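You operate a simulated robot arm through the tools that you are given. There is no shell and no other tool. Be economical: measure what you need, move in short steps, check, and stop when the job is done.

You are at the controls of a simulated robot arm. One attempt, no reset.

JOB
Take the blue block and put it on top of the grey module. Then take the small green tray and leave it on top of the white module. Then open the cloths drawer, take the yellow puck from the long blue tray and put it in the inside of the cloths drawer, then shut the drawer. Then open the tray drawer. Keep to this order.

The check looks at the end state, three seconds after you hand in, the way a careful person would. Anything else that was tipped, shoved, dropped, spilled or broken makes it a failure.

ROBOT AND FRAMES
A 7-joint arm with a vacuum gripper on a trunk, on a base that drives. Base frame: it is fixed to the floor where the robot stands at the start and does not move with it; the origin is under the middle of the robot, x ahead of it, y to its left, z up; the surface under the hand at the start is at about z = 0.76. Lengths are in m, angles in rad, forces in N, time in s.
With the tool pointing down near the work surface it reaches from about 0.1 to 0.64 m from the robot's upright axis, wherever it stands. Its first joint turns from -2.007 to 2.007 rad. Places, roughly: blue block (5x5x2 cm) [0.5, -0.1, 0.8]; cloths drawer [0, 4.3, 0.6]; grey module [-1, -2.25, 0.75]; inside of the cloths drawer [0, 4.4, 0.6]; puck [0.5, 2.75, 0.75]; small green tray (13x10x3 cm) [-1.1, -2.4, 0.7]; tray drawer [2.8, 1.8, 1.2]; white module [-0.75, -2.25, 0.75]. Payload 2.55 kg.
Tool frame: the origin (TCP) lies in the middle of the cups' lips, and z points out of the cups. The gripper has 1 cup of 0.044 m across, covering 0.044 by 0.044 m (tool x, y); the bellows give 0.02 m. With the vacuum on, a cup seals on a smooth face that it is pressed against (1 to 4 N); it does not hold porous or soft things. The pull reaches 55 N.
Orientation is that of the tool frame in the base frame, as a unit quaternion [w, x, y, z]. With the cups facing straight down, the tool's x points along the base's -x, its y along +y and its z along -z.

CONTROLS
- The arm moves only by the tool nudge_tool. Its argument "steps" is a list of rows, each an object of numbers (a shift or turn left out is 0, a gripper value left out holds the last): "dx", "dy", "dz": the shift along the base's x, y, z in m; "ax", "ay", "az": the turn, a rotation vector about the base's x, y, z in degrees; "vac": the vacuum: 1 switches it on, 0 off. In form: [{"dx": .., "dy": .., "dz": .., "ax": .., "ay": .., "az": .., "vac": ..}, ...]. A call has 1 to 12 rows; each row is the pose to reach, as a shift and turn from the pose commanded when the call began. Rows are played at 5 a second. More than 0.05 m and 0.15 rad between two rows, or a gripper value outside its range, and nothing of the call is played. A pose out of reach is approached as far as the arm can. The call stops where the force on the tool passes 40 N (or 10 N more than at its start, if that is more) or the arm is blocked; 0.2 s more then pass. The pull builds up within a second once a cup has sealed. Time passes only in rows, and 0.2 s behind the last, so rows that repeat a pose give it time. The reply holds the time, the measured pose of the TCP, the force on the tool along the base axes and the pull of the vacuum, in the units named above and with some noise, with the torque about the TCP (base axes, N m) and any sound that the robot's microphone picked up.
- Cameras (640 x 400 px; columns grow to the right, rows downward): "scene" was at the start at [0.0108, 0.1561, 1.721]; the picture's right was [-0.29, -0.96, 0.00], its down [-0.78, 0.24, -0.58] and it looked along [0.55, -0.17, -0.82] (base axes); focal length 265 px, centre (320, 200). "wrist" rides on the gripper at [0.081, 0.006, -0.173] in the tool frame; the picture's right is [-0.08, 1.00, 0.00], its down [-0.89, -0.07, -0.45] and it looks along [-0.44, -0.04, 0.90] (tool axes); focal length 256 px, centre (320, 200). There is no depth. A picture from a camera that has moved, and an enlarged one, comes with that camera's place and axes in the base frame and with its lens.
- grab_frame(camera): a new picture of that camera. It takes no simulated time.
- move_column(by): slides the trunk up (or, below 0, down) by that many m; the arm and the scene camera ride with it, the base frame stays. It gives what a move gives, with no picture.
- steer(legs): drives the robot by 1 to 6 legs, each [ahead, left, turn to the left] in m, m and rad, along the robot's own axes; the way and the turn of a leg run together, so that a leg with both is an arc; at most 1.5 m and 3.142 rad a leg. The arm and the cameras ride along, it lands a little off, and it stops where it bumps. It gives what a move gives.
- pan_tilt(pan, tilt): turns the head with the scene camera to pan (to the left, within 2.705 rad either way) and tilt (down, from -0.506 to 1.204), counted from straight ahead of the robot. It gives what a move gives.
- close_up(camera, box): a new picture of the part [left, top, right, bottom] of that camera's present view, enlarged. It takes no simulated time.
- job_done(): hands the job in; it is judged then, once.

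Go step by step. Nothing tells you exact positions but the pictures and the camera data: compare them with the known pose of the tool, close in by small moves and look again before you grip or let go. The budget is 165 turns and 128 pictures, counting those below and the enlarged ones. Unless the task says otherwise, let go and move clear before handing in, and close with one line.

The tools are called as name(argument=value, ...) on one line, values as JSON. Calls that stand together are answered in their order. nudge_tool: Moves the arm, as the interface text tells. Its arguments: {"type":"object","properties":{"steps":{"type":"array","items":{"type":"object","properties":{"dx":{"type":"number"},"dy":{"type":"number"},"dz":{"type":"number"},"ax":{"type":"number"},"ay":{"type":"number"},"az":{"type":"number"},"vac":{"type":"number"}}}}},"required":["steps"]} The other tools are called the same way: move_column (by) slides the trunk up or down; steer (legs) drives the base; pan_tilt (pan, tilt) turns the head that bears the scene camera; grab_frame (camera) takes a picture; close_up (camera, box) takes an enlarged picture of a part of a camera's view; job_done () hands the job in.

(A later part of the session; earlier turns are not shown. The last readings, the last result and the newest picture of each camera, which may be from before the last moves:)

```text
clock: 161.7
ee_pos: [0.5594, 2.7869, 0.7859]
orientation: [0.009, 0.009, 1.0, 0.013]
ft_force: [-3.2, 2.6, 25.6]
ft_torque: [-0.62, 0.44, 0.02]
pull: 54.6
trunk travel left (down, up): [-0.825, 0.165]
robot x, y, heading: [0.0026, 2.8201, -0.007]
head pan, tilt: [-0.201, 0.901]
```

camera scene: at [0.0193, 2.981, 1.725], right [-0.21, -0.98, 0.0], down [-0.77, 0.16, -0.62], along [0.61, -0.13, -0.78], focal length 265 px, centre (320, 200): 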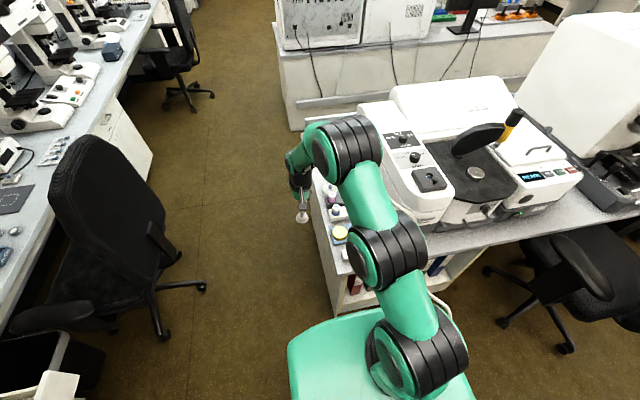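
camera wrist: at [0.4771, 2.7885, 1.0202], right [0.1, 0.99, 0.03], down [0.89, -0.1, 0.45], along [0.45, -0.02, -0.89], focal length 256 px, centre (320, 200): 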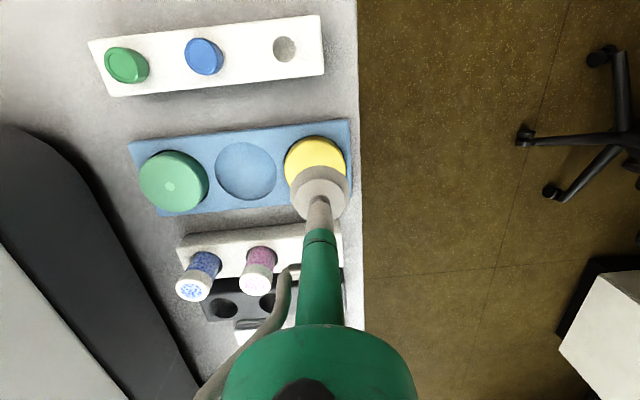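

Sealed. I'll lift straight up and check.

nudge_tool(steps=[{"dz": 0.01}, {"dz": 0.03}, {"dz": 0.06}, {"dz": 0.1}, {"dz": 0.14}, {"dz": 0.17}, {"dz": 0.17}])

grab_frame(camera="wrist")

```text
clock: 163.3
ee_pos: [0.5579, 2.7862, 0.9539]
orientation: [0.004, 0.009, 1.0, 0.013]
ft_force: [0.2, 0.1, -3.6]
ft_torque: [0.02, 0.05, 0.0]
pull: 54.5
trunk travel left (down, up): [-0.825, 0.165]
robot x, y, heading: [0.0013, 2.8182, 0.0]
head pan, tilt: [-0.201, 0.901]
```

```text
63 pictures are left
camera wrist: at [0.4767, 2.7894, 1.1258], right [0.1, 0.99, 0.03], down [0.89, -0.1, 0.45], along [0.45, -0.02, -0.89], focal length 256 px, centre (320, 200)
```

wrist: 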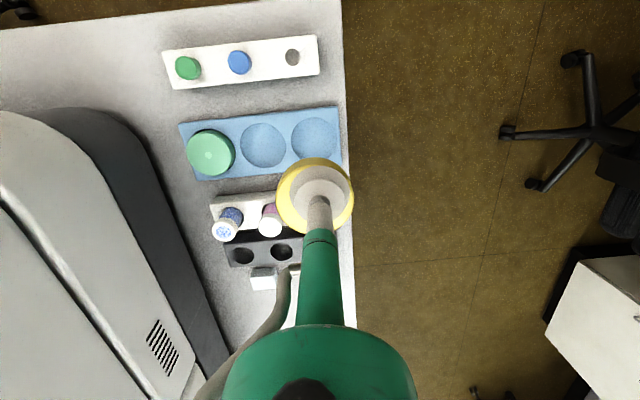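

I have the puck. I'll turn back to the drawer and drive up with the puck held high.

steer(legs=[[0, 0, 1.571], [0.5, -0.11, 0]])

grab_frame(camera="wrist")

close_up(camera="scene", box=[180, 80, 420, 260])

```text
clock: 170.2
ee_pos: [0.138, 3.8721, 0.953]
orientation: [-0.006, -0.705, 0.709, 0.013]
ft_force: [-0.4, -0.4, -3.8]
ft_torque: [-0.05, -0.04, 0.01]
pull: 55.0
trunk travel left (down, up): [-0.825, 0.165]
robot x, y, heading: [0.1104, 3.317, 1.575]
head pan, tilt: [-0.201, 0.901]
```

```text
62 pictures are left
camera wrist: at [0.1356, 3.789, 1.1256], right [-1.0, 0.09, 0.03], down [0.09, 0.89, 0.45], along [0.02, 0.45, -0.89], focal length 256 px, centre (320, 200)
```

wrist: 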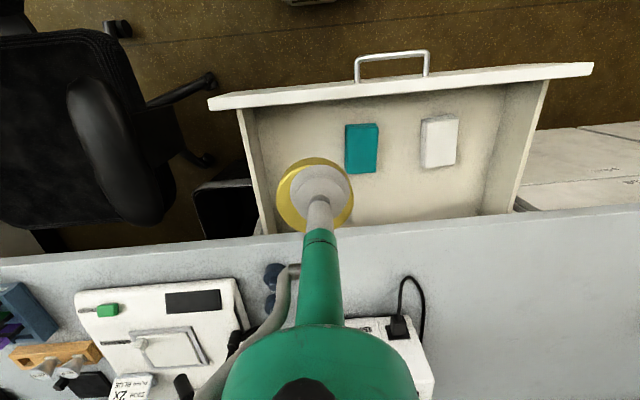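

```text
2.22 times, centred on (300, 170) of scene
camera zoom: at [-0.0487, 3.3304, 1.725], right [0.98, -0.2, 0.0], down [-0.15, -0.77, -0.62], along [0.12, 0.61, -0.78], focal length 590 px, centre (364, 267)
```

zoom: 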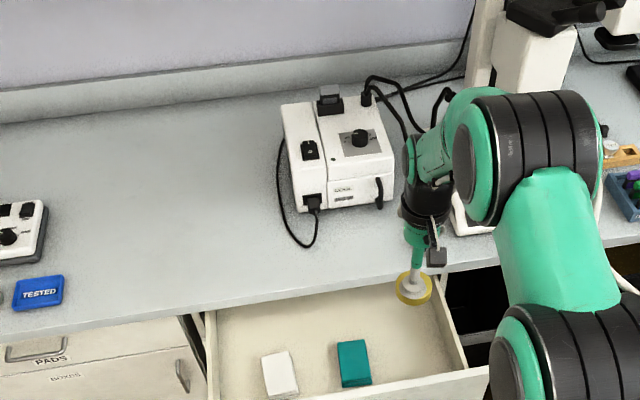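

The drawer is in view, with free floor right of the teal cloth at about (0.16, 3.93). I'll drive 5 cm more, shift over and start down.

steer(legs=[[0.055, 0, 0]])

nudge_tool(steps=[{"dx": 0.022}, {"dx": 0.022, "dz": -0.05}, {"dx": 0.022, "dz": -0.1}, {"dx": 0.022, "dz": -0.14}, {"dx": 0.022, "dz": -0.18}, {"dx": 0.022, "dz": -0.2}, {"dx": 0.022, "dz": -0.2}])

grab_frame(camera="wrist")

close_up(camera="scene", box=[240, 140, 420, 280])

```text
clock: 171.1
ee_pos: [0.1373, 3.9278, 0.9526]
orientation: [-0.006, -0.704, 0.71, 0.013]
ft_force: [0.6, 0.7, -4.2]
ft_torque: [-0.04, 0.01, 0.01]
pull: 55.1
trunk travel left (down, up): [-0.825, 0.165]
robot x, y, heading: [0.1126, 3.3712, 1.572]
head pan, tilt: [-0.201, 0.901]
```

```text
clock: 172.7
ee_pos: [0.16, 3.9267, 0.7525]
orientation: [-0.005, -0.704, 0.71, 0.012]
ft_force: [0.6, -0.1, -4.5]
ft_torque: [-0.02, 0.04, 0.01]
pull: 54.9
trunk travel left (down, up): [-0.825, 0.165]
robot x, y, heading: [0.1098, 3.3672, 1.576]
head pan, tilt: [-0.201, 0.901]
```

```text
60 pictures are left
camera wrist: at [0.1581, 3.8435, 0.9254], right [-1.0, 0.09, 0.03], down [0.09, 0.89, 0.45], along [0.02, 0.45, -0.89], focal length 256 px, centre (320, 200)
```

wrist: 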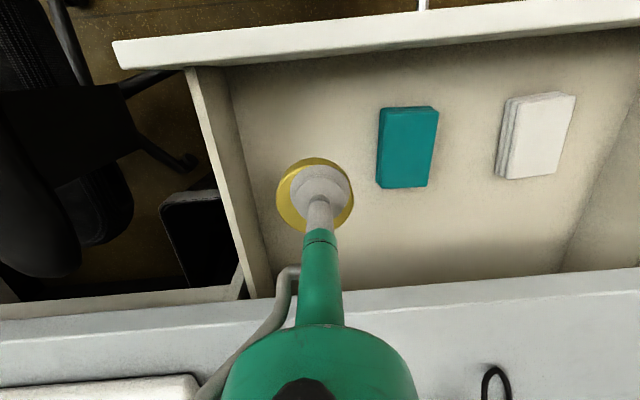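

```text
2.86 times, centred on (330, 210) of scene
camera zoom: at [-0.0491, 3.3843, 1.725], right [0.98, -0.19, 0.0], down [-0.15, -0.77, -0.62], along [0.12, 0.61, -0.78], focal length 758 px, centre (291, 171)
```

zoom: 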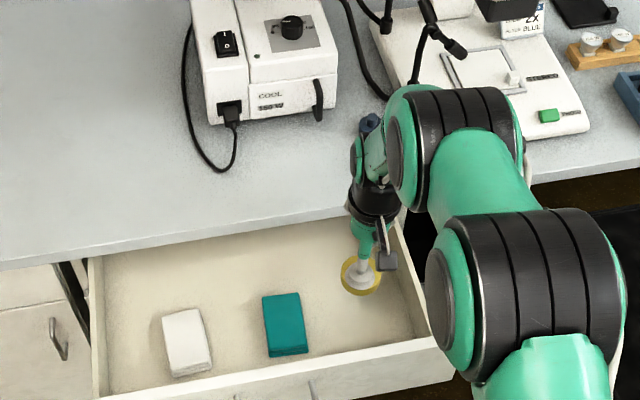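

The drawer is clear below. I'll descend further in steps, slightly nearer the front panel to keep the wrist away from the counter, and check along the way.

nudge_tool(steps=[{"dy": -0.01, "dz": -0.02}, {"dy": -0.025, "dz": -0.05}, {"dy": -0.025, "dz": -0.08}, {"dy": -0.025, "dz": -0.1}, {"dy": -0.025, "dz": -0.1}])

grab_frame(camera="wrist")

close_up(camera="scene", box=[240, 140, 420, 280])

```text
clock: 173.9
ee_pos: [0.1585, 3.9015, 0.6526]
orientation: [-0.006, -0.705, 0.709, 0.013]
ft_force: [0.4, 0.9, -4.6]
ft_torque: [-0.05, 0.07, 0.03]
pull: 54.4
trunk travel left (down, up): [-0.825, 0.165]
robot x, y, heading: [0.1141, 3.3699, 1.574]
head pan, tilt: [-0.201, 0.901]
```

```text
58 pictures are left
camera wrist: at [0.1573, 3.8179, 0.8258], right [-1.0, 0.09, 0.03], down [0.09, 0.89, 0.45], along [0.02, 0.45, -0.89], focal length 256 px, centre (320, 200)
```

wrist: 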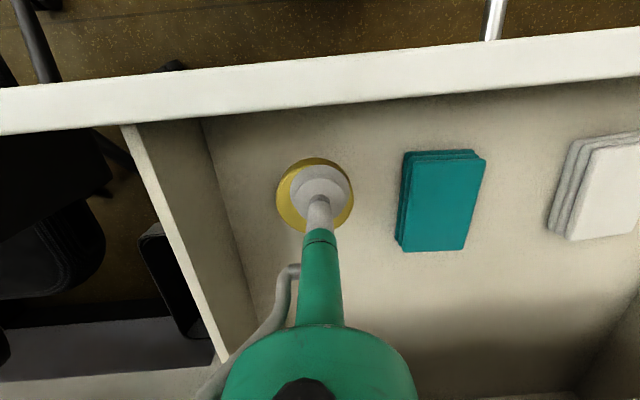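

```text
2.86 times, centred on (330, 210) of scene
camera zoom: at [-0.0491, 3.3844, 1.725], right [0.98, -0.19, 0.0], down [-0.15, -0.77, -0.62], along [0.12, 0.61, -0.78], focal length 758 px, centre (291, 171)
```

zoom: 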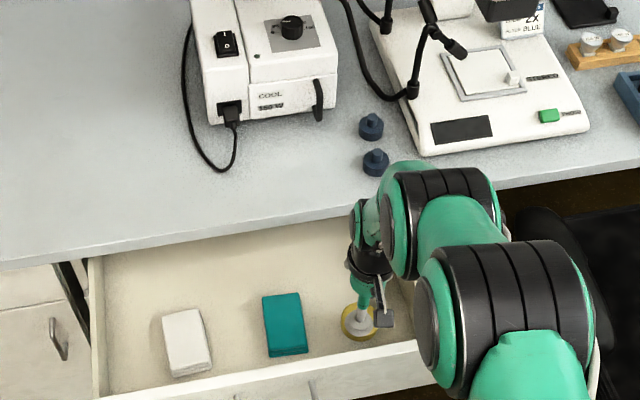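

It's nearly at the drawer floor. I'll lower gently until contact.

nudge_tool(steps=[{"dz": -0.01}, {"dz": -0.018}, {"dz": -0.024}, {"dz": -0.029}, {"dz": -0.029}])

```text
clock: 175.1
ee_pos: [0.159, 3.9011, 0.6243]
orientation: [-0.005, -0.705, 0.709, 0.013]
ft_force: [-0.1, 0.5, -3.6]
ft_torque: [-0.01, 0.02, 0.02]
pull: 55.0
trunk travel left (down, up): [-0.825, 0.165]
robot x, y, heading: [0.1146, 3.3689, 1.577]
head pan, tilt: [-0.201, 0.901]
```

nudge_tool(steps=[{"dz": -0.004}, {"dz": -0.008}, {"dz": -0.012}, {"dz": -0.015}, {"dz": -0.015}])

```text
clock: 176.3
ee_pos: [0.1586, 3.906, 0.6155]
orientation: [-0.001, -0.705, 0.709, 0.016]
ft_force: [-4.1, 2.6, 33.1]
ft_torque: [-0.61, -0.71, 0.0]
pull: 54.5
trunk travel left (down, up): [-0.825, 0.165]
robot x, y, heading: [0.1147, 3.3692, 1.579]
head pan, tilt: [-0.201, 0.901]
```

The puck is on the floor of the drawer. I'll ease off, release and rise.

nudge_tool(steps=[{"dz": 0.006}, {"dz": 0.006, "vac": 0}, {"dz": 0.006}, {"dz": 0.006}, {"dz": 0.012}, {"dz": 0.03}, {"dz": 0.07}, {"dz": 0.12}, {"dz": 0.17}, {"dz": 0.22}, {"dz": 0.27}, {"dz": 0.31}])

grab_frame(camera="wrist")

```text
clock: 178.9
ee_pos: [0.1589, 3.8991, 0.9203]
orientation: [-0.006, -0.704, 0.71, 0.012]
ft_force: [-1.1, -0.7, 0.1]
ft_torque: [0.02, 0.01, -0.01]
pull: 0.1
trunk travel left (down, up): [-0.825, 0.165]
robot x, y, heading: [0.1118, 3.3695, 1.578]
head pan, tilt: [-0.201, 0.901]
```

```text
56 pictures are left
camera wrist: at [0.1565, 3.8165, 1.0922], right [-1.0, 0.09, 0.03], down [0.09, 0.89, 0.45], along [0.02, 0.45, -0.89], focal length 256 px, centre (320, 200)
```

wrist: 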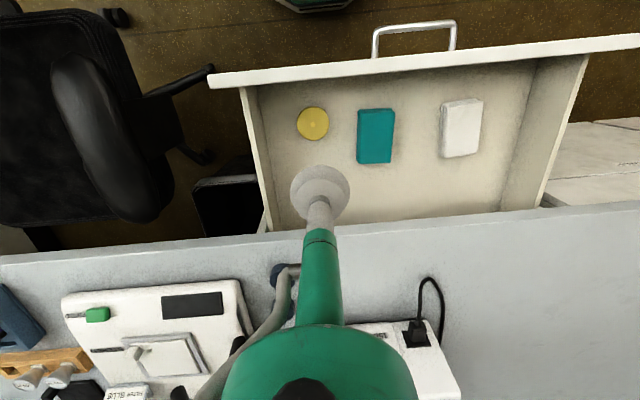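

The puck lies in the drawer, flat beside the teal cloth. I'll back off and turn the tool forward again to push the drawer shut.

steer(legs=[[-0.3, 0.0, 0], [-0.2, 0.13, 0]])

nudge_tool(steps=[{"ax": 8, "dy": 0.01}, {"ax": 16, "dy": 0.02}, {"ax": 24, "dy": 0.03}, {"ax": 32, "dy": 0.04}, {"ax": 40, "dy": 0.05}, {"ax": 48, "dy": 0.06}, {"ax": 56, "dy": 0.08, "dz": -0.02}, {"ax": 64, "dy": 0.1, "dz": -0.04}, {"ax": 72, "dy": 0.12, "dz": -0.06}, {"ax": 80, "dy": 0.14, "dz": -0.08}, {"ax": 86, "dy": 0.16, "dz": -0.1}, {"ax": 86, "dy": 0.16, "dz": -0.12}])

grab_frame(camera="scene")

```text
clock: 182.3
ee_pos: [0.0305, 3.3962, 0.9202]
orientation: [-0.005, -0.704, 0.71, 0.013]
ft_force: [-0.3, 0.0, -0.3]
ft_torque: [0.02, 0.02, 0.01]
pull: 0.0
trunk travel left (down, up): [-0.825, 0.165]
robot x, y, heading: [-0.0184, 2.8634, 1.576]
head pan, tilt: [-0.201, 0.901]
```

```text
clock: 184.9
ee_pos: [0.0465, 3.5899, 0.7849]
orientation: [-0.47, 0.524, -0.511, -0.494]
ft_force: [-0.8, -1.9, -2.5]
ft_torque: [0.47, 0.0, -0.1]
pull: 0.0
out of reach, approached as far as the arm can: row 5, 6, 9, 10, 11, 12
trunk travel left (down, up): [-0.825, 0.165]
robot x, y, heading: [-0.0168, 2.8647, 1.574]
head pan, tilt: [-0.201, 0.901]
```

```text
55 pictures are left
camera scene: at [-0.1778, 2.881, 1.7246], right [0.98, -0.2, 0.0], down [-0.15, -0.77, -0.62], along [0.12, 0.61, -0.78], focal length 265 px, centre (320, 200)
```

scene: 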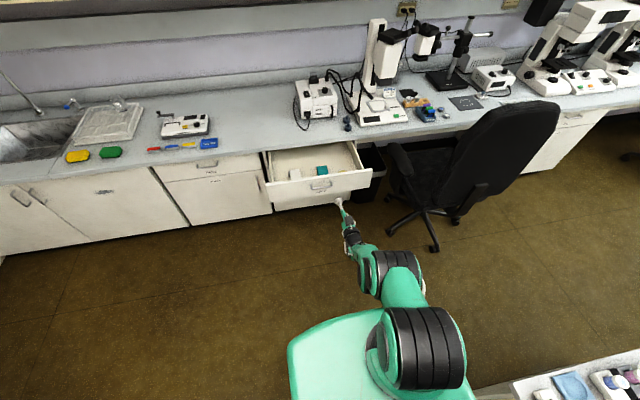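

The tool is level. I'll lower the trunk 0.13, shift right to x≈0.12 to stay clear of the handle, and drive up to the drawer front.

move_column(by=-0.13)

steer(legs=[[0, -0.08, 0], [0.18, 0, 0]])

close_up(camera="scene", box=[240, 120, 420, 260])

```text
clock: 186.5
ee_pos: [0.0489, 3.5978, 0.6705]
orientation: [-0.476, 0.52, -0.504, -0.499]
ft_force: [1.3, -0.7, 0.6]
ft_torque: [0.01, -0.02, 0.0]
pull: 0.1
trunk travel left (down, up): [-0.695, 0.295]
robot x, y, heading: [-0.0165, 2.871, 1.577]
head pan, tilt: [-0.201, 0.901]
```

```text
clock: 188.7
ee_pos: [0.1271, 3.7813, 0.6703]
orientation: [-0.477, 0.52, -0.503, -0.5]
ft_force: [-0.1, 0.1, 0.2]
ft_torque: [0.02, 0.02, 0.03]
pull: 0.0
trunk travel left (down, up): [-0.695, 0.295]
robot x, y, heading: [0.0611, 3.0525, 1.573]
head pan, tilt: [-0.201, 0.901]
```

```text
2.86 times, centred on (330, 190) of scene
camera zoom: at [-0.0987, 3.0623, 1.595], right [0.98, -0.19, 0.0], down [-0.15, -0.77, -0.62], along [0.12, 0.61, -0.78], focal length 758 px, centre (291, 229)
```

zoom: 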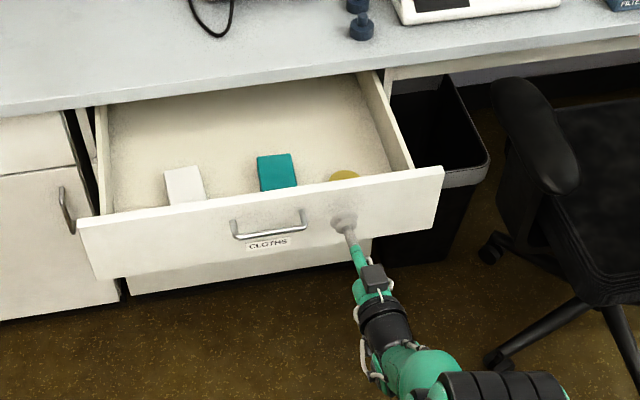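

It's lined up, so I'll push the drawer closed.

steer(legs=[[0.15, 0, 0]])

steer(legs=[[0.125, 0, 0]])

close_up(camera="scene", box=[240, 120, 420, 260])

```text
clock: 190.1
ee_pos: [0.1246, 3.9326, 0.6715]
orientation: [-0.476, 0.521, -0.501, -0.501]
ft_force: [0.6, 0.8, 0.5]
ft_torque: [-0.06, 0.01, -0.01]
pull: 0.2
trunk travel left (down, up): [-0.695, 0.295]
robot x, y, heading: [0.0624, 3.1973, 1.573]
head pan, tilt: [-0.201, 0.901]
```

```text
clock: 191.3
ee_pos: [0.1261, 4.0572, 0.6724]
orientation: [-0.477, 0.52, -0.502, -0.501]
ft_force: [-0.2, 0.3, 0.1]
ft_torque: [0.05, 0.0, 0.0]
pull: 0.1
trunk travel left (down, up): [-0.695, 0.295]
robot x, y, heading: [0.0572, 3.3187, 1.576]
head pan, tilt: [-0.201, 0.901]
```

```text
2.86 times, centred on (330, 190) of scene
camera zoom: at [-0.1002, 3.3368, 1.595], right [0.98, -0.19, 0.0], down [-0.15, -0.77, -0.62], along [0.12, 0.61, -0.78], focal length 758 px, centre (291, 229)
```

zoom: 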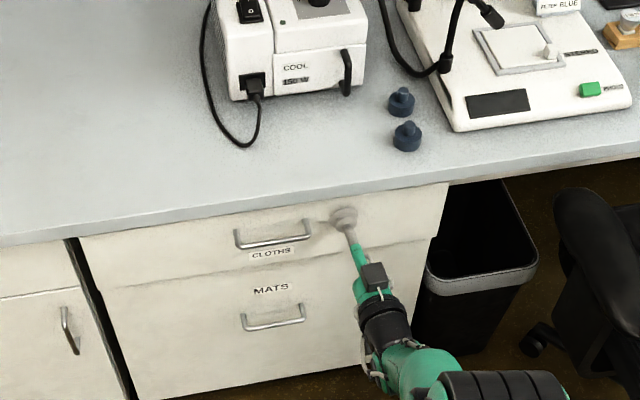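

It's nearly shut. A bit more, until it stops.

steer(legs=[[0.035, 0, 0]])

close_up(camera="scene", box=[240, 120, 420, 260])

```text
clock: 192.2
ee_pos: [0.1255, 4.0916, 0.6731]
orientation: [-0.478, 0.519, -0.502, -0.5]
ft_force: [-0.2, -2.0, 1.7]
ft_torque: [0.0, 0.07, -0.05]
pull: 0.0
trunk travel left (down, up): [-0.695, 0.295]
robot x, y, heading: [0.0599, 3.3545, 1.576]
head pan, tilt: [-0.201, 0.901]
```

```text
2.86 times, centred on (330, 190) of scene
camera zoom: at [-0.1004, 3.371, 1.595], right [0.98, -0.19, 0.0], down [-0.15, -0.77, -0.62], along [0.12, 0.61, -0.78], focal length 758 px, centre (291, 229)
```

zoom: 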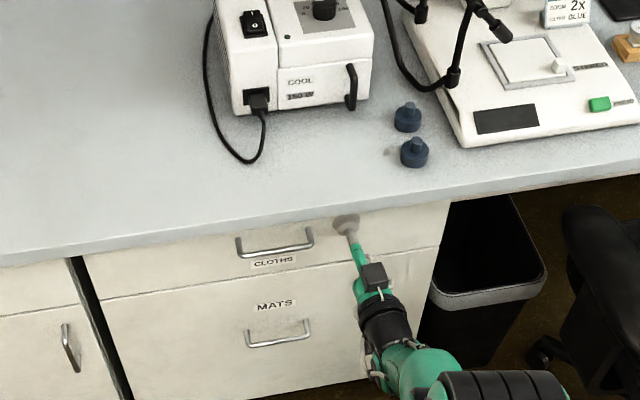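

TCP y is now past where the closed face was gripped before. I'll push a final centimetre to make sure it's seated.

steer(legs=[[0.012, 0, 0]])

nudge_tool(steps=[{}, {}])

```text
clock: 192.9
ee_pos: [0.1248, 4.1024, 0.6728]
orientation: [-0.477, 0.52, -0.5, -0.502]
ft_force: [-1.5, -6.3, -0.3]
ft_torque: [0.04, 0.01, -0.1]
pull: 0.0
trunk travel left (down, up): [-0.695, 0.295]
robot x, y, heading: [0.0584, 3.3671, 1.573]
head pan, tilt: [-0.201, 0.901]
```

```text
clock: 193.5
ee_pos: [0.1256, 4.1021, 0.6731]
orientation: [-0.477, 0.519, -0.502, -0.5]
ft_force: [0.0, -5.7, 3.0]
ft_torque: [-0.07, -0.01, -0.08]
pull: 0.1
trunk travel left (down, up): [-0.695, 0.295]
robot x, y, heading: [0.062, 3.3698, 1.577]
head pan, tilt: [-0.201, 0.901]
```

The force rises as the bellows compress, so the drawer is shut. I'll back away and look toward the second island for the tray drawer.

steer(legs=[[-0.25, 0, 0]])

move_column(by=0.13)

pan_tilt(pan=-1.57, tilt=0.35)

grab_frame(camera="scene")

pan_tilt(pan=-0.7, tilt=0.5)

grab_frame(camera="scene")

```text
clock: 195.3
ee_pos: [0.1277, 3.8538, 0.6732]
orientation: [-0.478, 0.519, -0.502, -0.5]
ft_force: [-0.2, -0.1, -0.8]
ft_torque: [-0.03, 0.02, 0.0]
pull: 0.1
trunk travel left (down, up): [-0.695, 0.295]
robot x, y, heading: [0.0585, 3.1212, 1.576]
head pan, tilt: [-0.201, 0.901]
```

```text
clock: 196.9
ee_pos: [0.1266, 3.8552, 0.801]
orientation: [-0.477, 0.52, -0.503, -0.5]
ft_force: [0.6, 0.1, 0.4]
ft_torque: [0.02, 0.01, 0.0]
pull: 0.0
trunk travel left (down, up): [-0.825, 0.165]
robot x, y, heading: [0.0632, 3.1212, 1.574]
head pan, tilt: [-0.201, 0.901]
```

```text
clock: 198.4
ee_pos: [0.1263, 3.8567, 0.8026]
orientation: [-0.478, 0.519, -0.502, -0.5]
ft_force: [0.5, -0.3, 0.4]
ft_torque: [0.03, 0.0, -0.01]
pull: 0.1
trunk travel left (down, up): [-0.825, 0.165]
robot x, y, heading: [0.0622, 3.1255, 1.579]
head pan, tilt: [-1.571, 0.351]
```

```text
51 pictures are left
camera scene: at [-0.0206, 3.0611, 1.7726], right [0.01, -1.0, 0.0], down [-0.34, 0.0, -0.94], along [0.94, 0.01, -0.34], focal length 265 px, centre (320, 200)
```

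scene: 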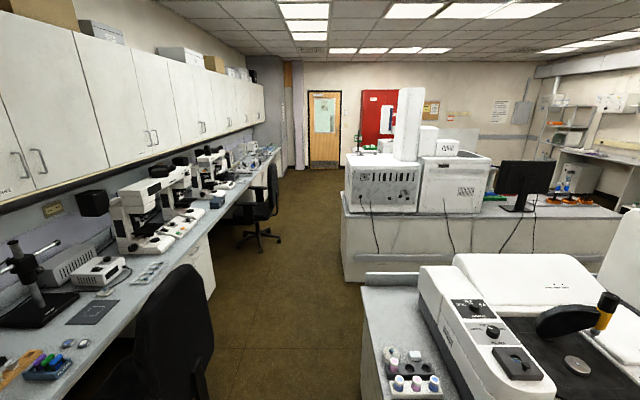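

```text
clock: 199.6
ee_pos: [0.1269, 3.8558, 0.802]
orientation: [-0.478, 0.519, -0.502, -0.501]
ft_force: [0.8, -0.5, -0.4]
ft_torque: [-0.02, 0.02, -0.03]
pull: 0.0
trunk travel left (down, up): [-0.825, 0.165]
robot x, y, heading: [0.0622, 3.1216, 1.576]
head pan, tilt: [-0.7, 0.499]
```

```text
50 pictures are left
camera scene: at [-0.0554, 3.1304, 1.7589], right [0.77, -0.64, 0.0], down [-0.31, -0.37, -0.88], along [0.56, 0.67, -0.48], focal length 265 px, centre (320, 200)
```

scene: 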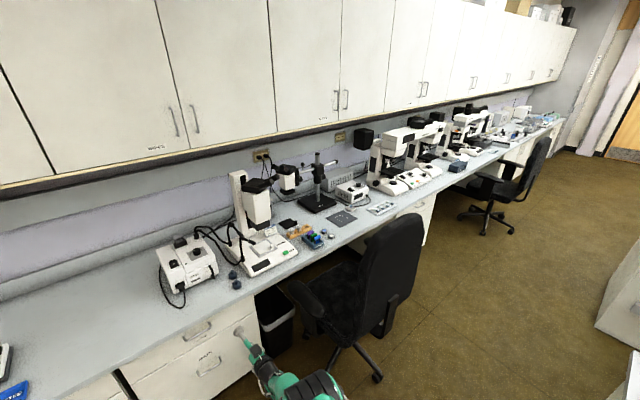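

The tray drawer must be on the instruments on the second island, which show only their backs from here. I'll fold the tool down, turn, and go through the aisle between the chair and the island (y≈3.15).

nudge_tool(steps=[{"ax": -8, "dy": -0.02, "dz": 0.01}, {"ax": -16, "dy": -0.04, "dz": 0.02}, {"ax": -24, "dy": -0.06, "dz": 0.03}, {"ax": -32, "dy": -0.08, "dz": 0.04}, {"ax": -40, "dy": -0.1, "dz": 0.05}, {"ax": -48, "dy": -0.12, "dz": 0.07}, {"ax": -56, "dy": -0.14, "dz": 0.09}, {"ax": -64, "dy": -0.16, "dz": 0.11}, {"ax": -72, "dy": -0.18, "dz": 0.13}, {"ax": -80, "dy": -0.19, "dz": 0.14}, {"ax": -86, "dy": -0.2, "dz": 0.15}, {"ax": -86, "dy": -0.2, "dz": 0.15}])

steer(legs=[[0, 0, -1.574]])

pan_tilt(pan=0, tilt=0.6)

grab_frame(camera="scene")

```text
clock: 202.2
ee_pos: [0.1263, 3.6552, 0.9524]
orientation: [-0.005, -0.705, 0.708, 0.023]
ft_force: [-0.5, 1.1, -0.3]
ft_torque: [-0.02, -0.03, 0.01]
pull: 0.1
out of reach, approached as far as the arm can: row 9
trunk travel left (down, up): [-0.825, 0.165]
robot x, y, heading: [0.0611, 3.1179, 1.579]
head pan, tilt: [-0.7, 0.499]
```

```text
clock: 206.4
ee_pos: [0.5954, 3.0507, 0.9526]
orientation: [0.013, 0.007, 1.0, 0.021]
ft_force: [0.6, 0.3, 0.6]
ft_torque: [0.01, 0.03, 0.05]
pull: 0.1
trunk travel left (down, up): [-0.825, 0.165]
robot x, y, heading: [0.064, 3.1212, 0.002]
head pan, tilt: [-0.7, 0.499]
```

```text
clock: 207.5
ee_pos: [0.5956, 3.0514, 0.9523]
orientation: [0.012, 0.007, 1.0, 0.021]
ft_force: [-0.5, -0.8, 0.3]
ft_torque: [0.01, 0.01, -0.01]
pull: 0.1
trunk travel left (down, up): [-0.825, 0.165]
robot x, y, heading: [0.061, 3.1209, -0.002]
head pan, tilt: [0.0, 0.6]
```

```text
49 pictures are left
camera scene: at [0.0918, 3.2979, 1.7498], right [0.0, -1.0, 0.0], down [-0.56, 0.0, -0.83], along [0.83, 0.0, -0.56], focal length 265 px, centre (320, 200)
```

scene: 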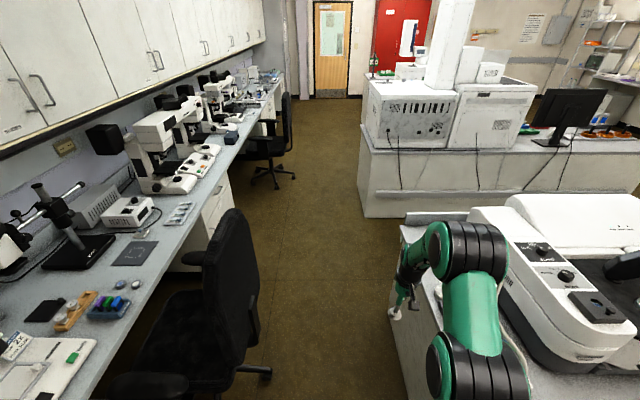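

The aisle is clear for y≈3.19. I'll drive along it, first to x≈1.5, then further.

steer(legs=[[0, 0.07, 0], [1.4, 0, 0]])

pan_tilt(pan=-0.5, tilt=0.4)

grab_frame(camera="scene")

```text
clock: 215.1
ee_pos: [1.9934, 3.1284, 0.9527]
orientation: [0.013, 0.002, 1.0, 0.021]
ft_force: [-0.2, -0.4, -0.9]
ft_torque: [0.0, 0.04, 0.01]
pull: 0.2
trunk travel left (down, up): [-0.825, 0.165]
robot x, y, heading: [1.4603, 3.1905, 0.006]
head pan, tilt: [0.0, 0.6]
```

```text
clock: 216.0
ee_pos: [1.9932, 3.1281, 0.9527]
orientation: [0.013, 0.001, 1.0, 0.02]
ft_force: [0.1, 0.3, 0.0]
ft_torque: [0.0, 0.04, -0.01]
pull: 0.0
trunk travel left (down, up): [-0.825, 0.165]
robot x, y, heading: [1.4543, 3.1939, 0.012]
head pan, tilt: [-0.499, 0.4]
```

```text
48 pictures are left
camera scene: at [1.4803, 3.3263, 1.768], right [-0.47, -0.88, 0.0], down [-0.34, 0.18, -0.92], along [0.81, -0.44, -0.39], focal length 265 px, centre (320, 200)
```

scene: 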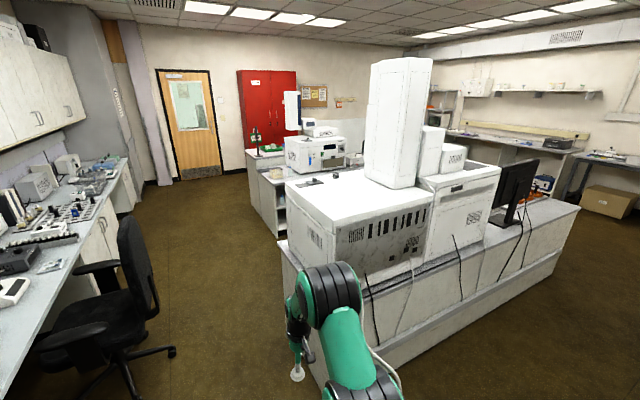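

I'll go on to x≈2.9 and look around the far side.

steer(legs=[[1.4, 0, -0.006]])

pan_tilt(pan=-1.0, tilt=0.5)

grab_frame(camera="scene")

```text
clock: 223.0
ee_pos: [3.3931, 3.1261, 0.9519]
orientation: [0.014, 0.005, 1.0, 0.021]
ft_force: [0.1, 0.5, -0.8]
ft_torque: [-0.01, -0.01, -0.02]
pull: 0.1
trunk travel left (down, up): [-0.825, 0.165]
robot x, y, heading: [2.8601, 3.1985, -0.001]
head pan, tilt: [-0.499, 0.4]
```

```text
clock: 223.9
ee_pos: [3.3921, 3.1268, 0.9529]
orientation: [0.014, 0.006, 1.0, 0.019]
ft_force: [-0.2, -0.3, 0.1]
ft_torque: [0.03, -0.01, 0.0]
pull: 0.0
trunk travel left (down, up): [-0.825, 0.165]
robot x, y, heading: [2.8546, 3.1971, -0.001]
head pan, tilt: [-1.0, 0.499]
```

```text
47 pictures are left
camera scene: at [2.8498, 3.2966, 1.7589], right [-0.84, -0.54, 0.0], down [-0.26, 0.4, -0.88], along [0.47, -0.74, -0.48], focal length 265 px, centre (320, 200)
```

scene: 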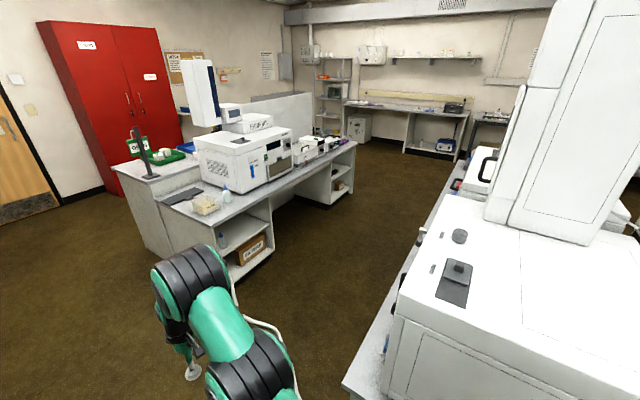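

The aisle east of island 2 spans x≈3.05 to 4.28. I'll drive into it and look at the instruments' front.

steer(legs=[[0.8, 0, 0], [0, 0, -1.571], [0.85, 0, 0]])

pan_tilt(pan=-1.4, tilt=0.4)

grab_frame(camera="scene")

```text
clock: 236.1
ee_pos: [3.6124, 1.8128, 0.9532]
orientation: [0.023, 0.703, 0.711, 0.006]
ft_force: [0.2, 0.0, 0.4]
ft_torque: [0.01, -0.02, 0.01]
pull: 0.0
trunk travel left (down, up): [-0.825, 0.165]
robot x, y, heading: [3.6694, 2.3511, -1.549]
head pan, tilt: [-1.0, 0.499]
```

```text
clock: 237.0
ee_pos: [3.613, 1.8125, 0.9512]
orientation: [0.024, 0.704, 0.71, 0.005]
ft_force: [-0.5, 0.8, -0.7]
ft_torque: [0.0, -0.02, -0.02]
pull: 0.1
trunk travel left (down, up): [-0.825, 0.165]
robot x, y, heading: [3.6703, 2.3461, -1.553]
head pan, tilt: [-1.4, 0.4]
```

```text
46 pictures are left
camera scene: at [3.7558, 2.394, 1.768], right [-0.19, 0.98, 0.0], down [0.38, 0.07, -0.92], along [-0.9, -0.18, -0.39], focal length 265 px, centre (320, 200)
```

scene: 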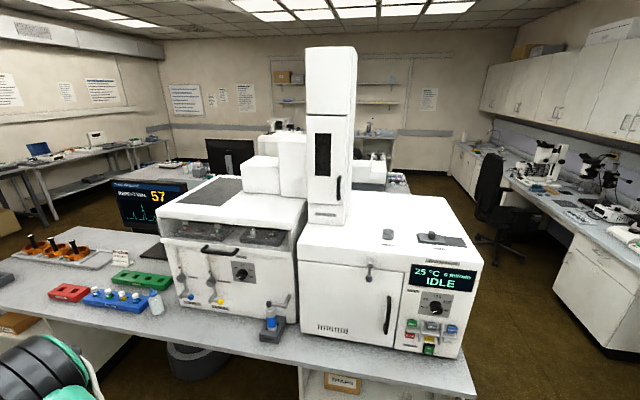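

I see two instruments. The drawer's rough position projects onto the left one's upper front, near a handle. I'll zoom in.

close_up(camera="scene", box=[140, 150, 380, 350])

close_up(camera="scene", box=[140, 200, 310, 310])

```text
2.00 times, centred on (260, 250) of scene
camera zoom: at [3.7558, 2.394, 1.768], right [-0.19, 0.98, 0.0], down [0.38, 0.07, -0.92], along [-0.9, -0.18, -0.39], focal length 531 px, centre (440, 100)
```

zoom: 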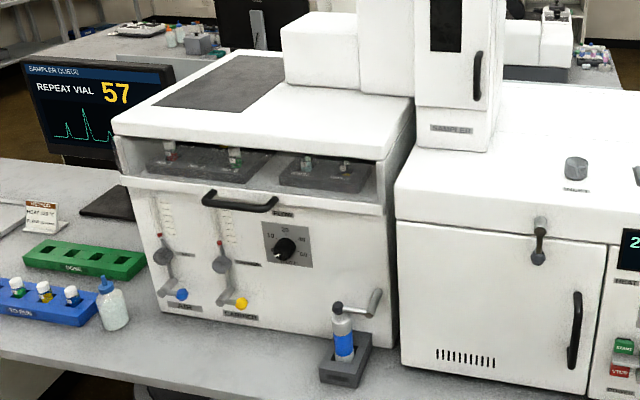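

```text
3.64 times, centred on (225, 255) of scene
camera zoom: at [3.7558, 2.394, 1.768], right [-0.19, 0.98, 0.0], down [0.38, 0.07, -0.92], along [-0.9, -0.18, -0.39], focal length 965 px, centre (666, 0)
```

zoom: 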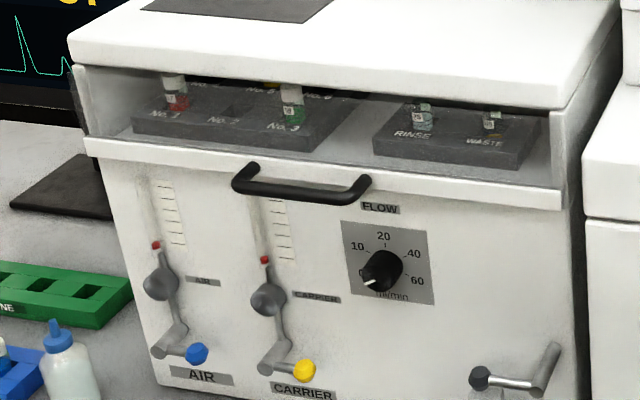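

The tray drawer is the shallow one with a black handle on the left instrument, at about (3.0, 1.87, 1.2). I'll shift away from the counter, then turn to face it.

steer(legs=[[0, 0.15, 0], [0, 0, -1.59]])

pan_tilt(pan=0.35, tilt=0.6)

grab_frame(camera="scene")

```text
clock: 242.2
ee_pos: [3.2842, 2.4165, 0.9517]
orientation: [0.021, 1.0, -0.002, -0.013]
ft_force: [-0.2, -0.4, -0.2]
ft_torque: [-0.04, 0.03, 0.01]
pull: 0.1
trunk travel left (down, up): [-0.825, 0.165]
robot x, y, heading: [3.8182, 2.3484, -3.131]
head pan, tilt: [-1.4, 0.4]
```

```text
clock: 244.0
ee_pos: [3.2845, 2.4161, 0.9531]
orientation: [0.02, 1.0, -0.002, -0.013]
ft_force: [-0.4, 0.3, 0.2]
ft_torque: [0.0, -0.03, 0.0]
pull: 0.0
trunk travel left (down, up): [-0.825, 0.165]
robot x, y, heading: [3.8181, 2.3541, -3.133]
head pan, tilt: [0.351, 0.6]
```

```text
43 pictures are left
camera scene: at [3.7986, 2.1441, 1.7498], right [-0.35, 0.94, 0.0], down [0.53, 0.2, -0.83], along [-0.77, -0.29, -0.56], focal length 265 px, centre (320, 200)
```

scene: 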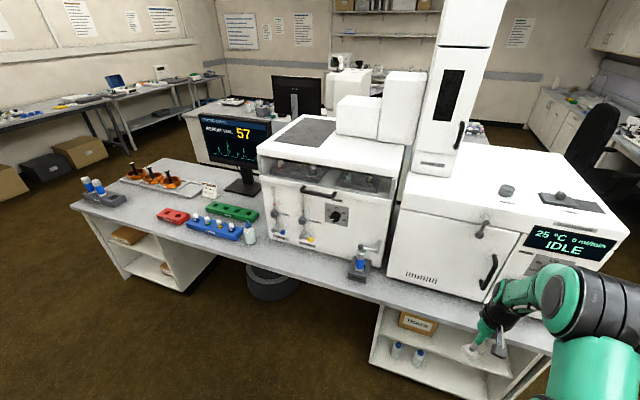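

I'll slide left to line up with the drawer and raise the trunk for a level view.

steer(legs=[[0, 0.48, 0]])

move_column(by=0.15)

pan_tilt(pan=0.1, tilt=0.6)

grab_frame(camera="scene")

grab_frame(camera="wrist")

```text
clock: 246.9
ee_pos: [3.2866, 1.9311, 0.9529]
orientation: [0.02, 1.0, -0.004, -0.012]
ft_force: [0.4, -0.6, 0.1]
ft_torque: [0.01, 0.04, 0.03]
pull: 0.0
trunk travel left (down, up): [-0.825, 0.165]
robot x, y, heading: [3.8227, 1.8642, -3.14]
head pan, tilt: [0.351, 0.6]
```

```text
clock: 248.6
ee_pos: [3.2863, 1.9319, 1.1029]
orientation: [0.02, 1.0, -0.004, -0.013]
ft_force: [0.2, -0.8, 0.8]
ft_torque: [0.01, 0.01, 0.0]
pull: 0.0
trunk travel left (down, up): [-0.975, 0.015]
robot x, y, heading: [3.8212, 1.8637, -3.139]
head pan, tilt: [0.351, 0.6]
```

```text
clock: 249.4
ee_pos: [3.2868, 1.932, 1.1031]
orientation: [0.021, 1.0, -0.004, -0.014]
ft_force: [-0.6, 0.1, -0.6]
ft_torque: [-0.02, 0.03, 0.01]
pull: 0.1
trunk travel left (down, up): [-0.975, 0.015]
robot x, y, heading: [3.8212, 1.8652, -3.142]
head pan, tilt: [0.099, 0.6]
```

```text
42 pictures are left
camera scene: at [3.7948, 1.68, 1.8998], right [-0.1, 0.99, 0.0], down [0.56, 0.06, -0.83], along [-0.82, -0.08, -0.56], focal length 265 px, centre (320, 200)
```

scene: 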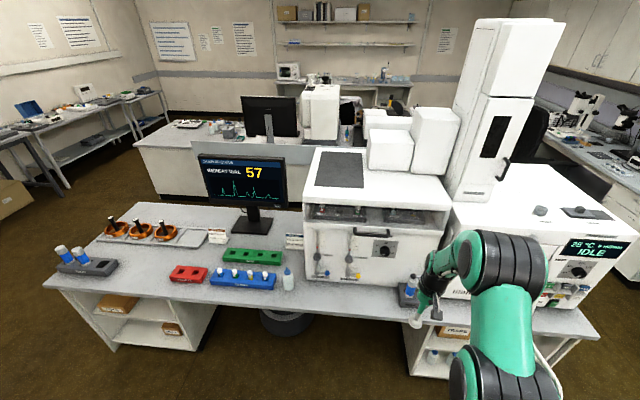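

```text
41 pictures are left
camera wrist: at [3.3724, 1.9312, 1.2731], right [-0.09, -1.0, 0.04], down [-0.88, 0.1, 0.47], along [-0.47, 0.0, -0.88], focal length 256 px, centre (320, 200)
```

wrist: 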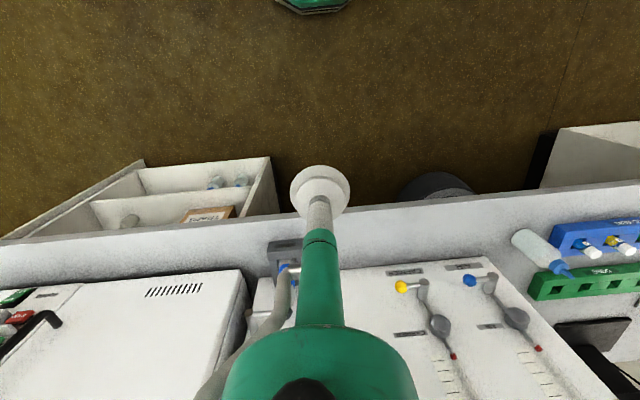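

close_up(camera="scene", box=[290, 180, 450, 300])

close_up(camera="scene", box=[300, 195, 380, 245])

```text
3.33 times, centred on (370, 240) of scene
camera zoom: at [3.7948, 1.68, 1.8998], right [-0.1, 0.99, 0.0], down [0.56, 0.06, -0.83], along [-0.82, -0.08, -0.56], focal length 884 px, centre (153, 67)
```

zoom: 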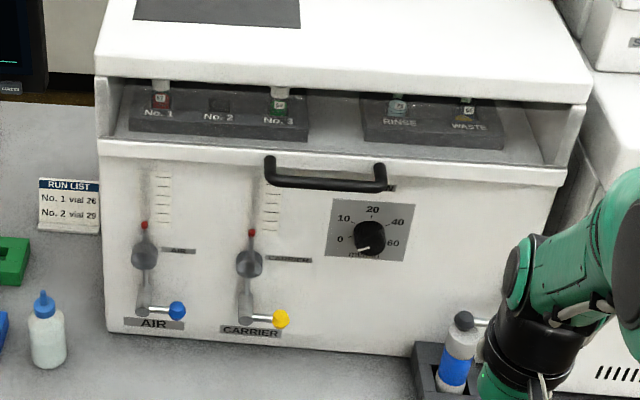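

```text
8.00 times, centred on (340, 220) of scene
camera zoom: at [3.7948, 1.68, 1.8998], right [-0.1, 0.99, 0.0], down [0.56, 0.06, -0.83], along [-0.82, -0.08, -0.56], focal length 2123 px, centre (160, 40)
```

zoom: 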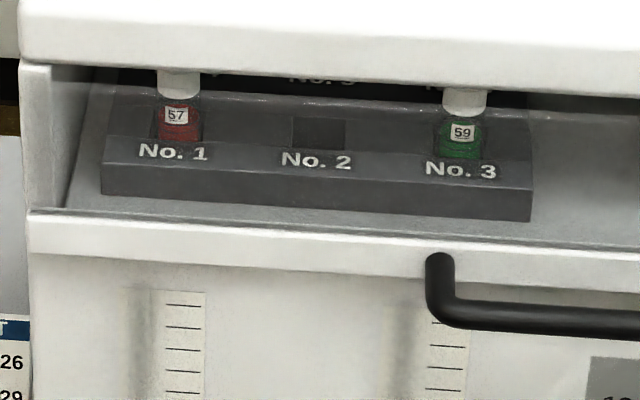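

The handle's bar triangulates to about (2.945, 1.816, 1.159). The drawer front strip is only about 3 cm high, too thin for the cup, so I'll need to hook the handle. I'll raise the tool and get closer for a view from above.

nudge_tool(steps=[{"dz": 0.04, "dy": -0.03}, {"dz": 0.08, "dy": -0.06}, {"dz": 0.12, "dy": -0.09}, {"dz": 0.16, "dy": -0.11}, {"dz": 0.18, "dy": -0.11}, {"dz": 0.18, "dy": -0.11}])

steer(legs=[[0.15, 0, 0]])

grab_frame(camera="wrist")

```text
clock: 250.8
ee_pos: [3.2943, 1.8226, 1.2707]
orientation: [0.021, 1.0, -0.003, -0.013]
ft_force: [-0.3, 0.5, 0.3]
ft_torque: [0.05, 0.0, -0.01]
pull: 0.0
out of reach, approached as far as the arm can: row 5, 6
trunk travel left (down, up): [-0.975, 0.015]
robot x, y, heading: [3.8192, 1.8622, -3.139]
head pan, tilt: [0.099, 0.6]
```

```text
clock: 252.2
ee_pos: [3.146, 1.8215, 1.2723]
orientation: [0.021, 1.0, -0.004, -0.014]
ft_force: [0.0, 0.9, 0.2]
ft_torque: [0.02, -0.03, 0.0]
pull: 0.0
trunk travel left (down, up): [-0.975, 0.015]
robot x, y, heading: [3.6705, 1.8646, -3.137]
head pan, tilt: [0.099, 0.6]
```

```text
38 pictures are left
camera wrist: at [3.232, 1.8209, 1.4421], right [-0.09, -1.0, 0.04], down [-0.88, 0.1, 0.47], along [-0.47, 0.0, -0.88], focal length 256 px, centre (320, 200)
```

wrist: 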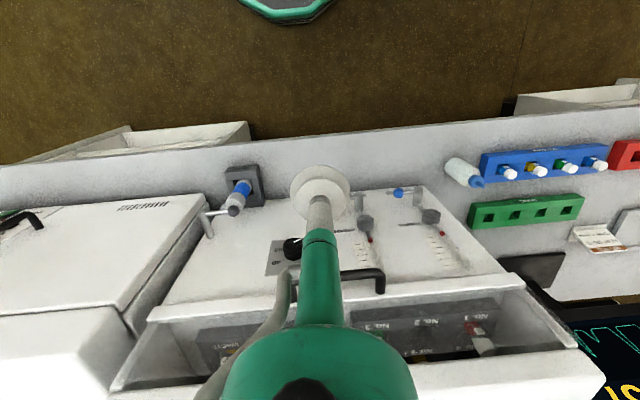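

close_up(camera="wrist", box=[330, 240, 490, 340])

```text
4.00 times, centred on (410, 290) of wrist
camera zoom: at [3.232, 1.8209, 1.4421], right [-0.09, -1.0, 0.04], down [-0.88, 0.1, 0.47], along [-0.47, 0.0, -0.88], focal length 1024 px, centre (-40, -160)
```

zoom: 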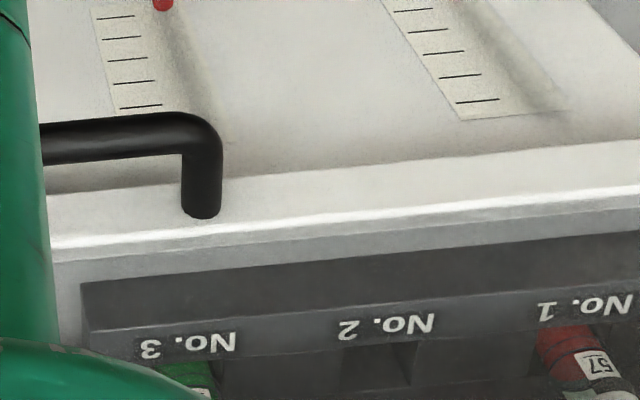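

The gap behind the bar is about 3.5 cm, so a cup pointing level at the instrument (about 2 cm thick) fits behind the bar from above and can hook it. I'll back off and level the tool at this height.

steer(legs=[[-0.15, 0, 0]])

nudge_tool(steps=[{"ay": 8, "dx": -0.01}, {"ay": 16, "dx": -0.02, "dz": -0.01}, {"ay": 24, "dx": -0.03, "dz": -0.02}, {"ay": 32, "dx": -0.05, "dz": -0.03}, {"ay": 40, "dx": -0.07, "dz": -0.03}, {"ay": 48, "dx": -0.09, "dz": -0.03}, {"ay": 56, "dx": -0.11, "dz": -0.04}, {"ay": 64, "dx": -0.13, "dz": -0.05}, {"ay": 72, "dx": -0.15, "dz": -0.06}, {"ay": 80, "dx": -0.17, "dz": -0.07}, {"ay": 86, "dx": -0.19, "dz": -0.08}, {"ay": 86, "dx": -0.19, "dz": -0.08}])

grab_frame(camera="scene")

```text
clock: 253.6
ee_pos: [3.2963, 1.822, 1.2707]
orientation: [0.02, 1.0, -0.004, -0.013]
ft_force: [0.0, -0.7, 0.2]
ft_torque: [0.01, -0.02, -0.02]
pull: 0.1
trunk travel left (down, up): [-0.975, 0.015]
robot x, y, heading: [3.8249, 1.8645, -3.141]
head pan, tilt: [0.099, 0.6]
```

```text
clock: 256.2
ee_pos: [3.1078, 1.8218, 1.1916]
orientation: [0.017, 0.721, 0.011, -0.693]
ft_force: [0.4, 0.1, 0.0]
ft_torque: [0.0, -0.01, 0.01]
pull: 0.0
trunk travel left (down, up): [-0.975, 0.015]
robot x, y, heading: [3.8243, 1.8645, -3.143]
head pan, tilt: [0.099, 0.6]
```

```text
36 pictures are left
camera scene: at [3.7982, 1.6801, 1.8998], right [-0.1, 0.99, 0.0], down [0.56, 0.06, -0.83], along [-0.82, -0.08, -0.56], focal length 265 px, centre (320, 200)
```

scene: 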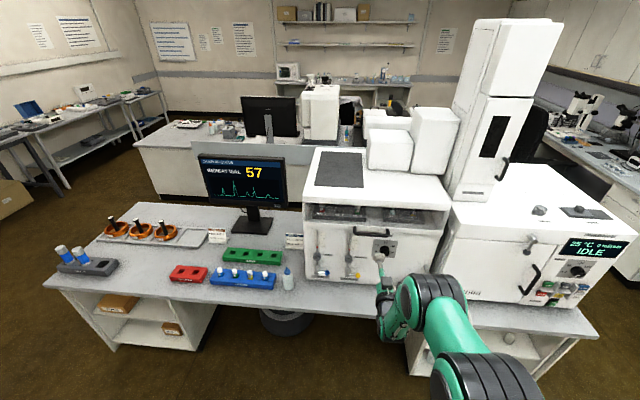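

The tool is level and aimed at the drawer. I'll tip it 6° down, raise it 3 cm, approach, and look.

nudge_tool(steps=[{"ay": -3, "dz": 0.015}, {"ay": -6, "dz": 0.032}, {"ay": -6, "dz": 0.032}])

steer(legs=[[0.13, 0, 0]])

close_up(camera="scene", box=[320, 220, 480, 340])

grab_frame(camera="wrist")

```text
clock: 257.0
ee_pos: [3.106, 1.8222, 1.2222]
orientation: [0.018, 0.757, 0.01, -0.653]
ft_force: [0.1, 0.5, -0.8]
ft_torque: [0.0, 0.0, 0.01]
pull: 0.1
trunk travel left (down, up): [-0.975, 0.015]
robot x, y, heading: [3.8264, 1.8616, -3.14]
head pan, tilt: [0.099, 0.6]
```

```text
clock: 258.2
ee_pos: [2.9762, 1.823, 1.223]
orientation: [0.018, 0.756, 0.01, -0.654]
ft_force: [-0.1, 0.3, 0.1]
ft_torque: [0.0, -0.01, 0.03]
pull: 0.0
trunk travel left (down, up): [-0.975, 0.015]
robot x, y, heading: [3.6902, 1.866, -3.143]
head pan, tilt: [0.099, 0.6]
```

```text
3.33 times, centred on (400, 280) of scene
camera zoom: at [3.6672, 1.6798, 1.8998], right [-0.1, 0.99, 0.0], down [0.56, 0.06, -0.83], along [-0.82, -0.08, -0.56], focal length 884 px, centre (53, -67)
```

zoom: 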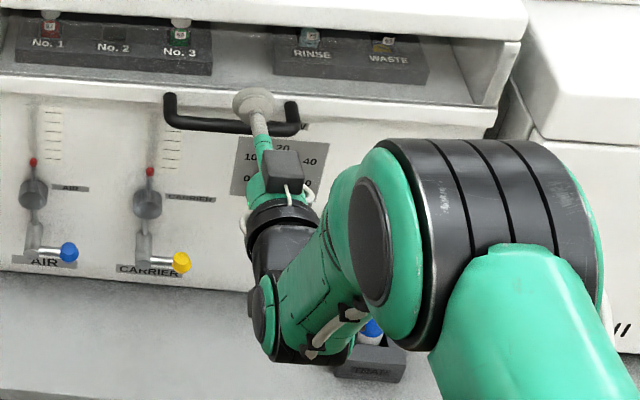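

```text
34 pictures are left
camera wrist: at [3.1601, 1.8215, 1.1691], right [0.03, -1.0, 0.09], down [0.31, 0.1, 0.95], along [-0.95, 0.0, 0.31], focal length 256 px, centre (320, 200)
```

wrist: 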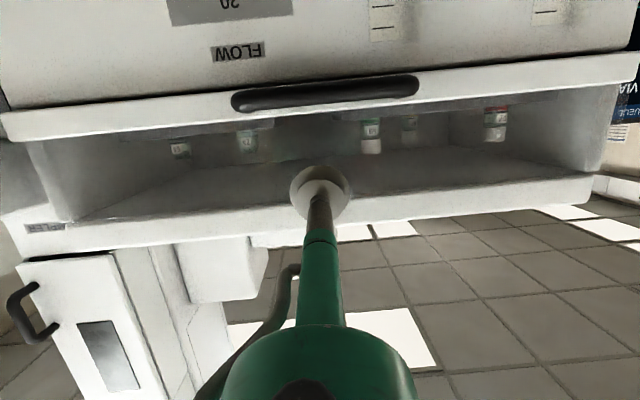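

The view confirms the bar at z≈1.155, with the strip top at z≈1.17. I'll move in over the bar to x≈2.914, then lower behind it.

nudge_tool(steps=[{"dx": -0.03, "dy": -0.005}, {"dx": -0.062, "dy": -0.01}, {"dx": -0.062, "dy": -0.01}, {"dx": -0.062, "dy": -0.01, "dz": -0.02}, {"dx": -0.062, "dy": -0.01, "dz": -0.035}, {"dx": -0.062, "dy": -0.01, "dz": -0.035}])

close_up(camera="wrist", box=[210, 50, 430, 230])

close_up(camera="scene", box=[340, 220, 440, 300])

```text
clock: 259.6
ee_pos: [2.9149, 1.812, 1.1879]
orientation: [0.018, 0.756, 0.01, -0.654]
ft_force: [0.2, 0.1, 0.7]
ft_torque: [-0.01, 0.0, 0.0]
pull: 0.0
trunk travel left (down, up): [-0.975, 0.015]
robot x, y, heading: [3.6918, 1.8635, -3.137]
head pan, tilt: [0.099, 0.6]
```

```text
2.22 times, centred on (320, 140) of wrist
camera zoom: at [3.0973, 1.8118, 1.1337], right [0.03, -1.0, 0.09], down [0.31, 0.1, 0.95], along [-0.95, 0.0, 0.31], focal length 569 px, centre (320, 333)
```

zoom: 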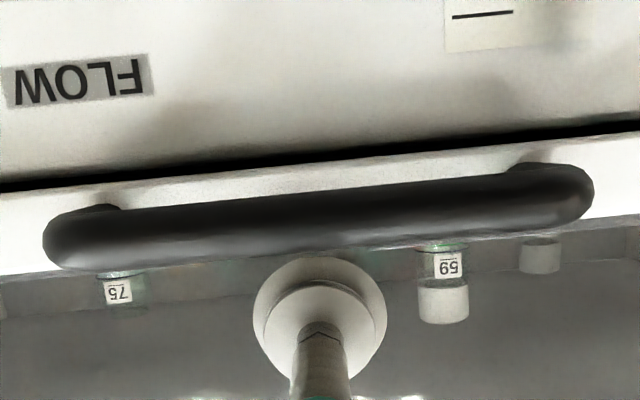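

```text
5.00 times, centred on (390, 260) of scene
camera zoom: at [3.667, 1.6798, 1.8998], right [-0.1, 0.99, 0.0], down [0.56, 0.06, -0.83], along [-0.82, -0.08, -0.56], focal length 1327 px, centre (-30, -100)
```

zoom: 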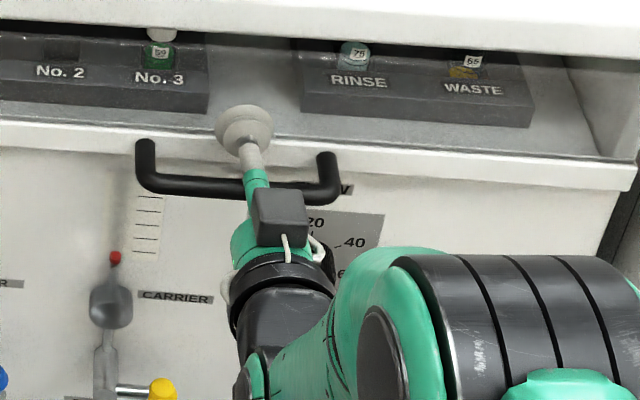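

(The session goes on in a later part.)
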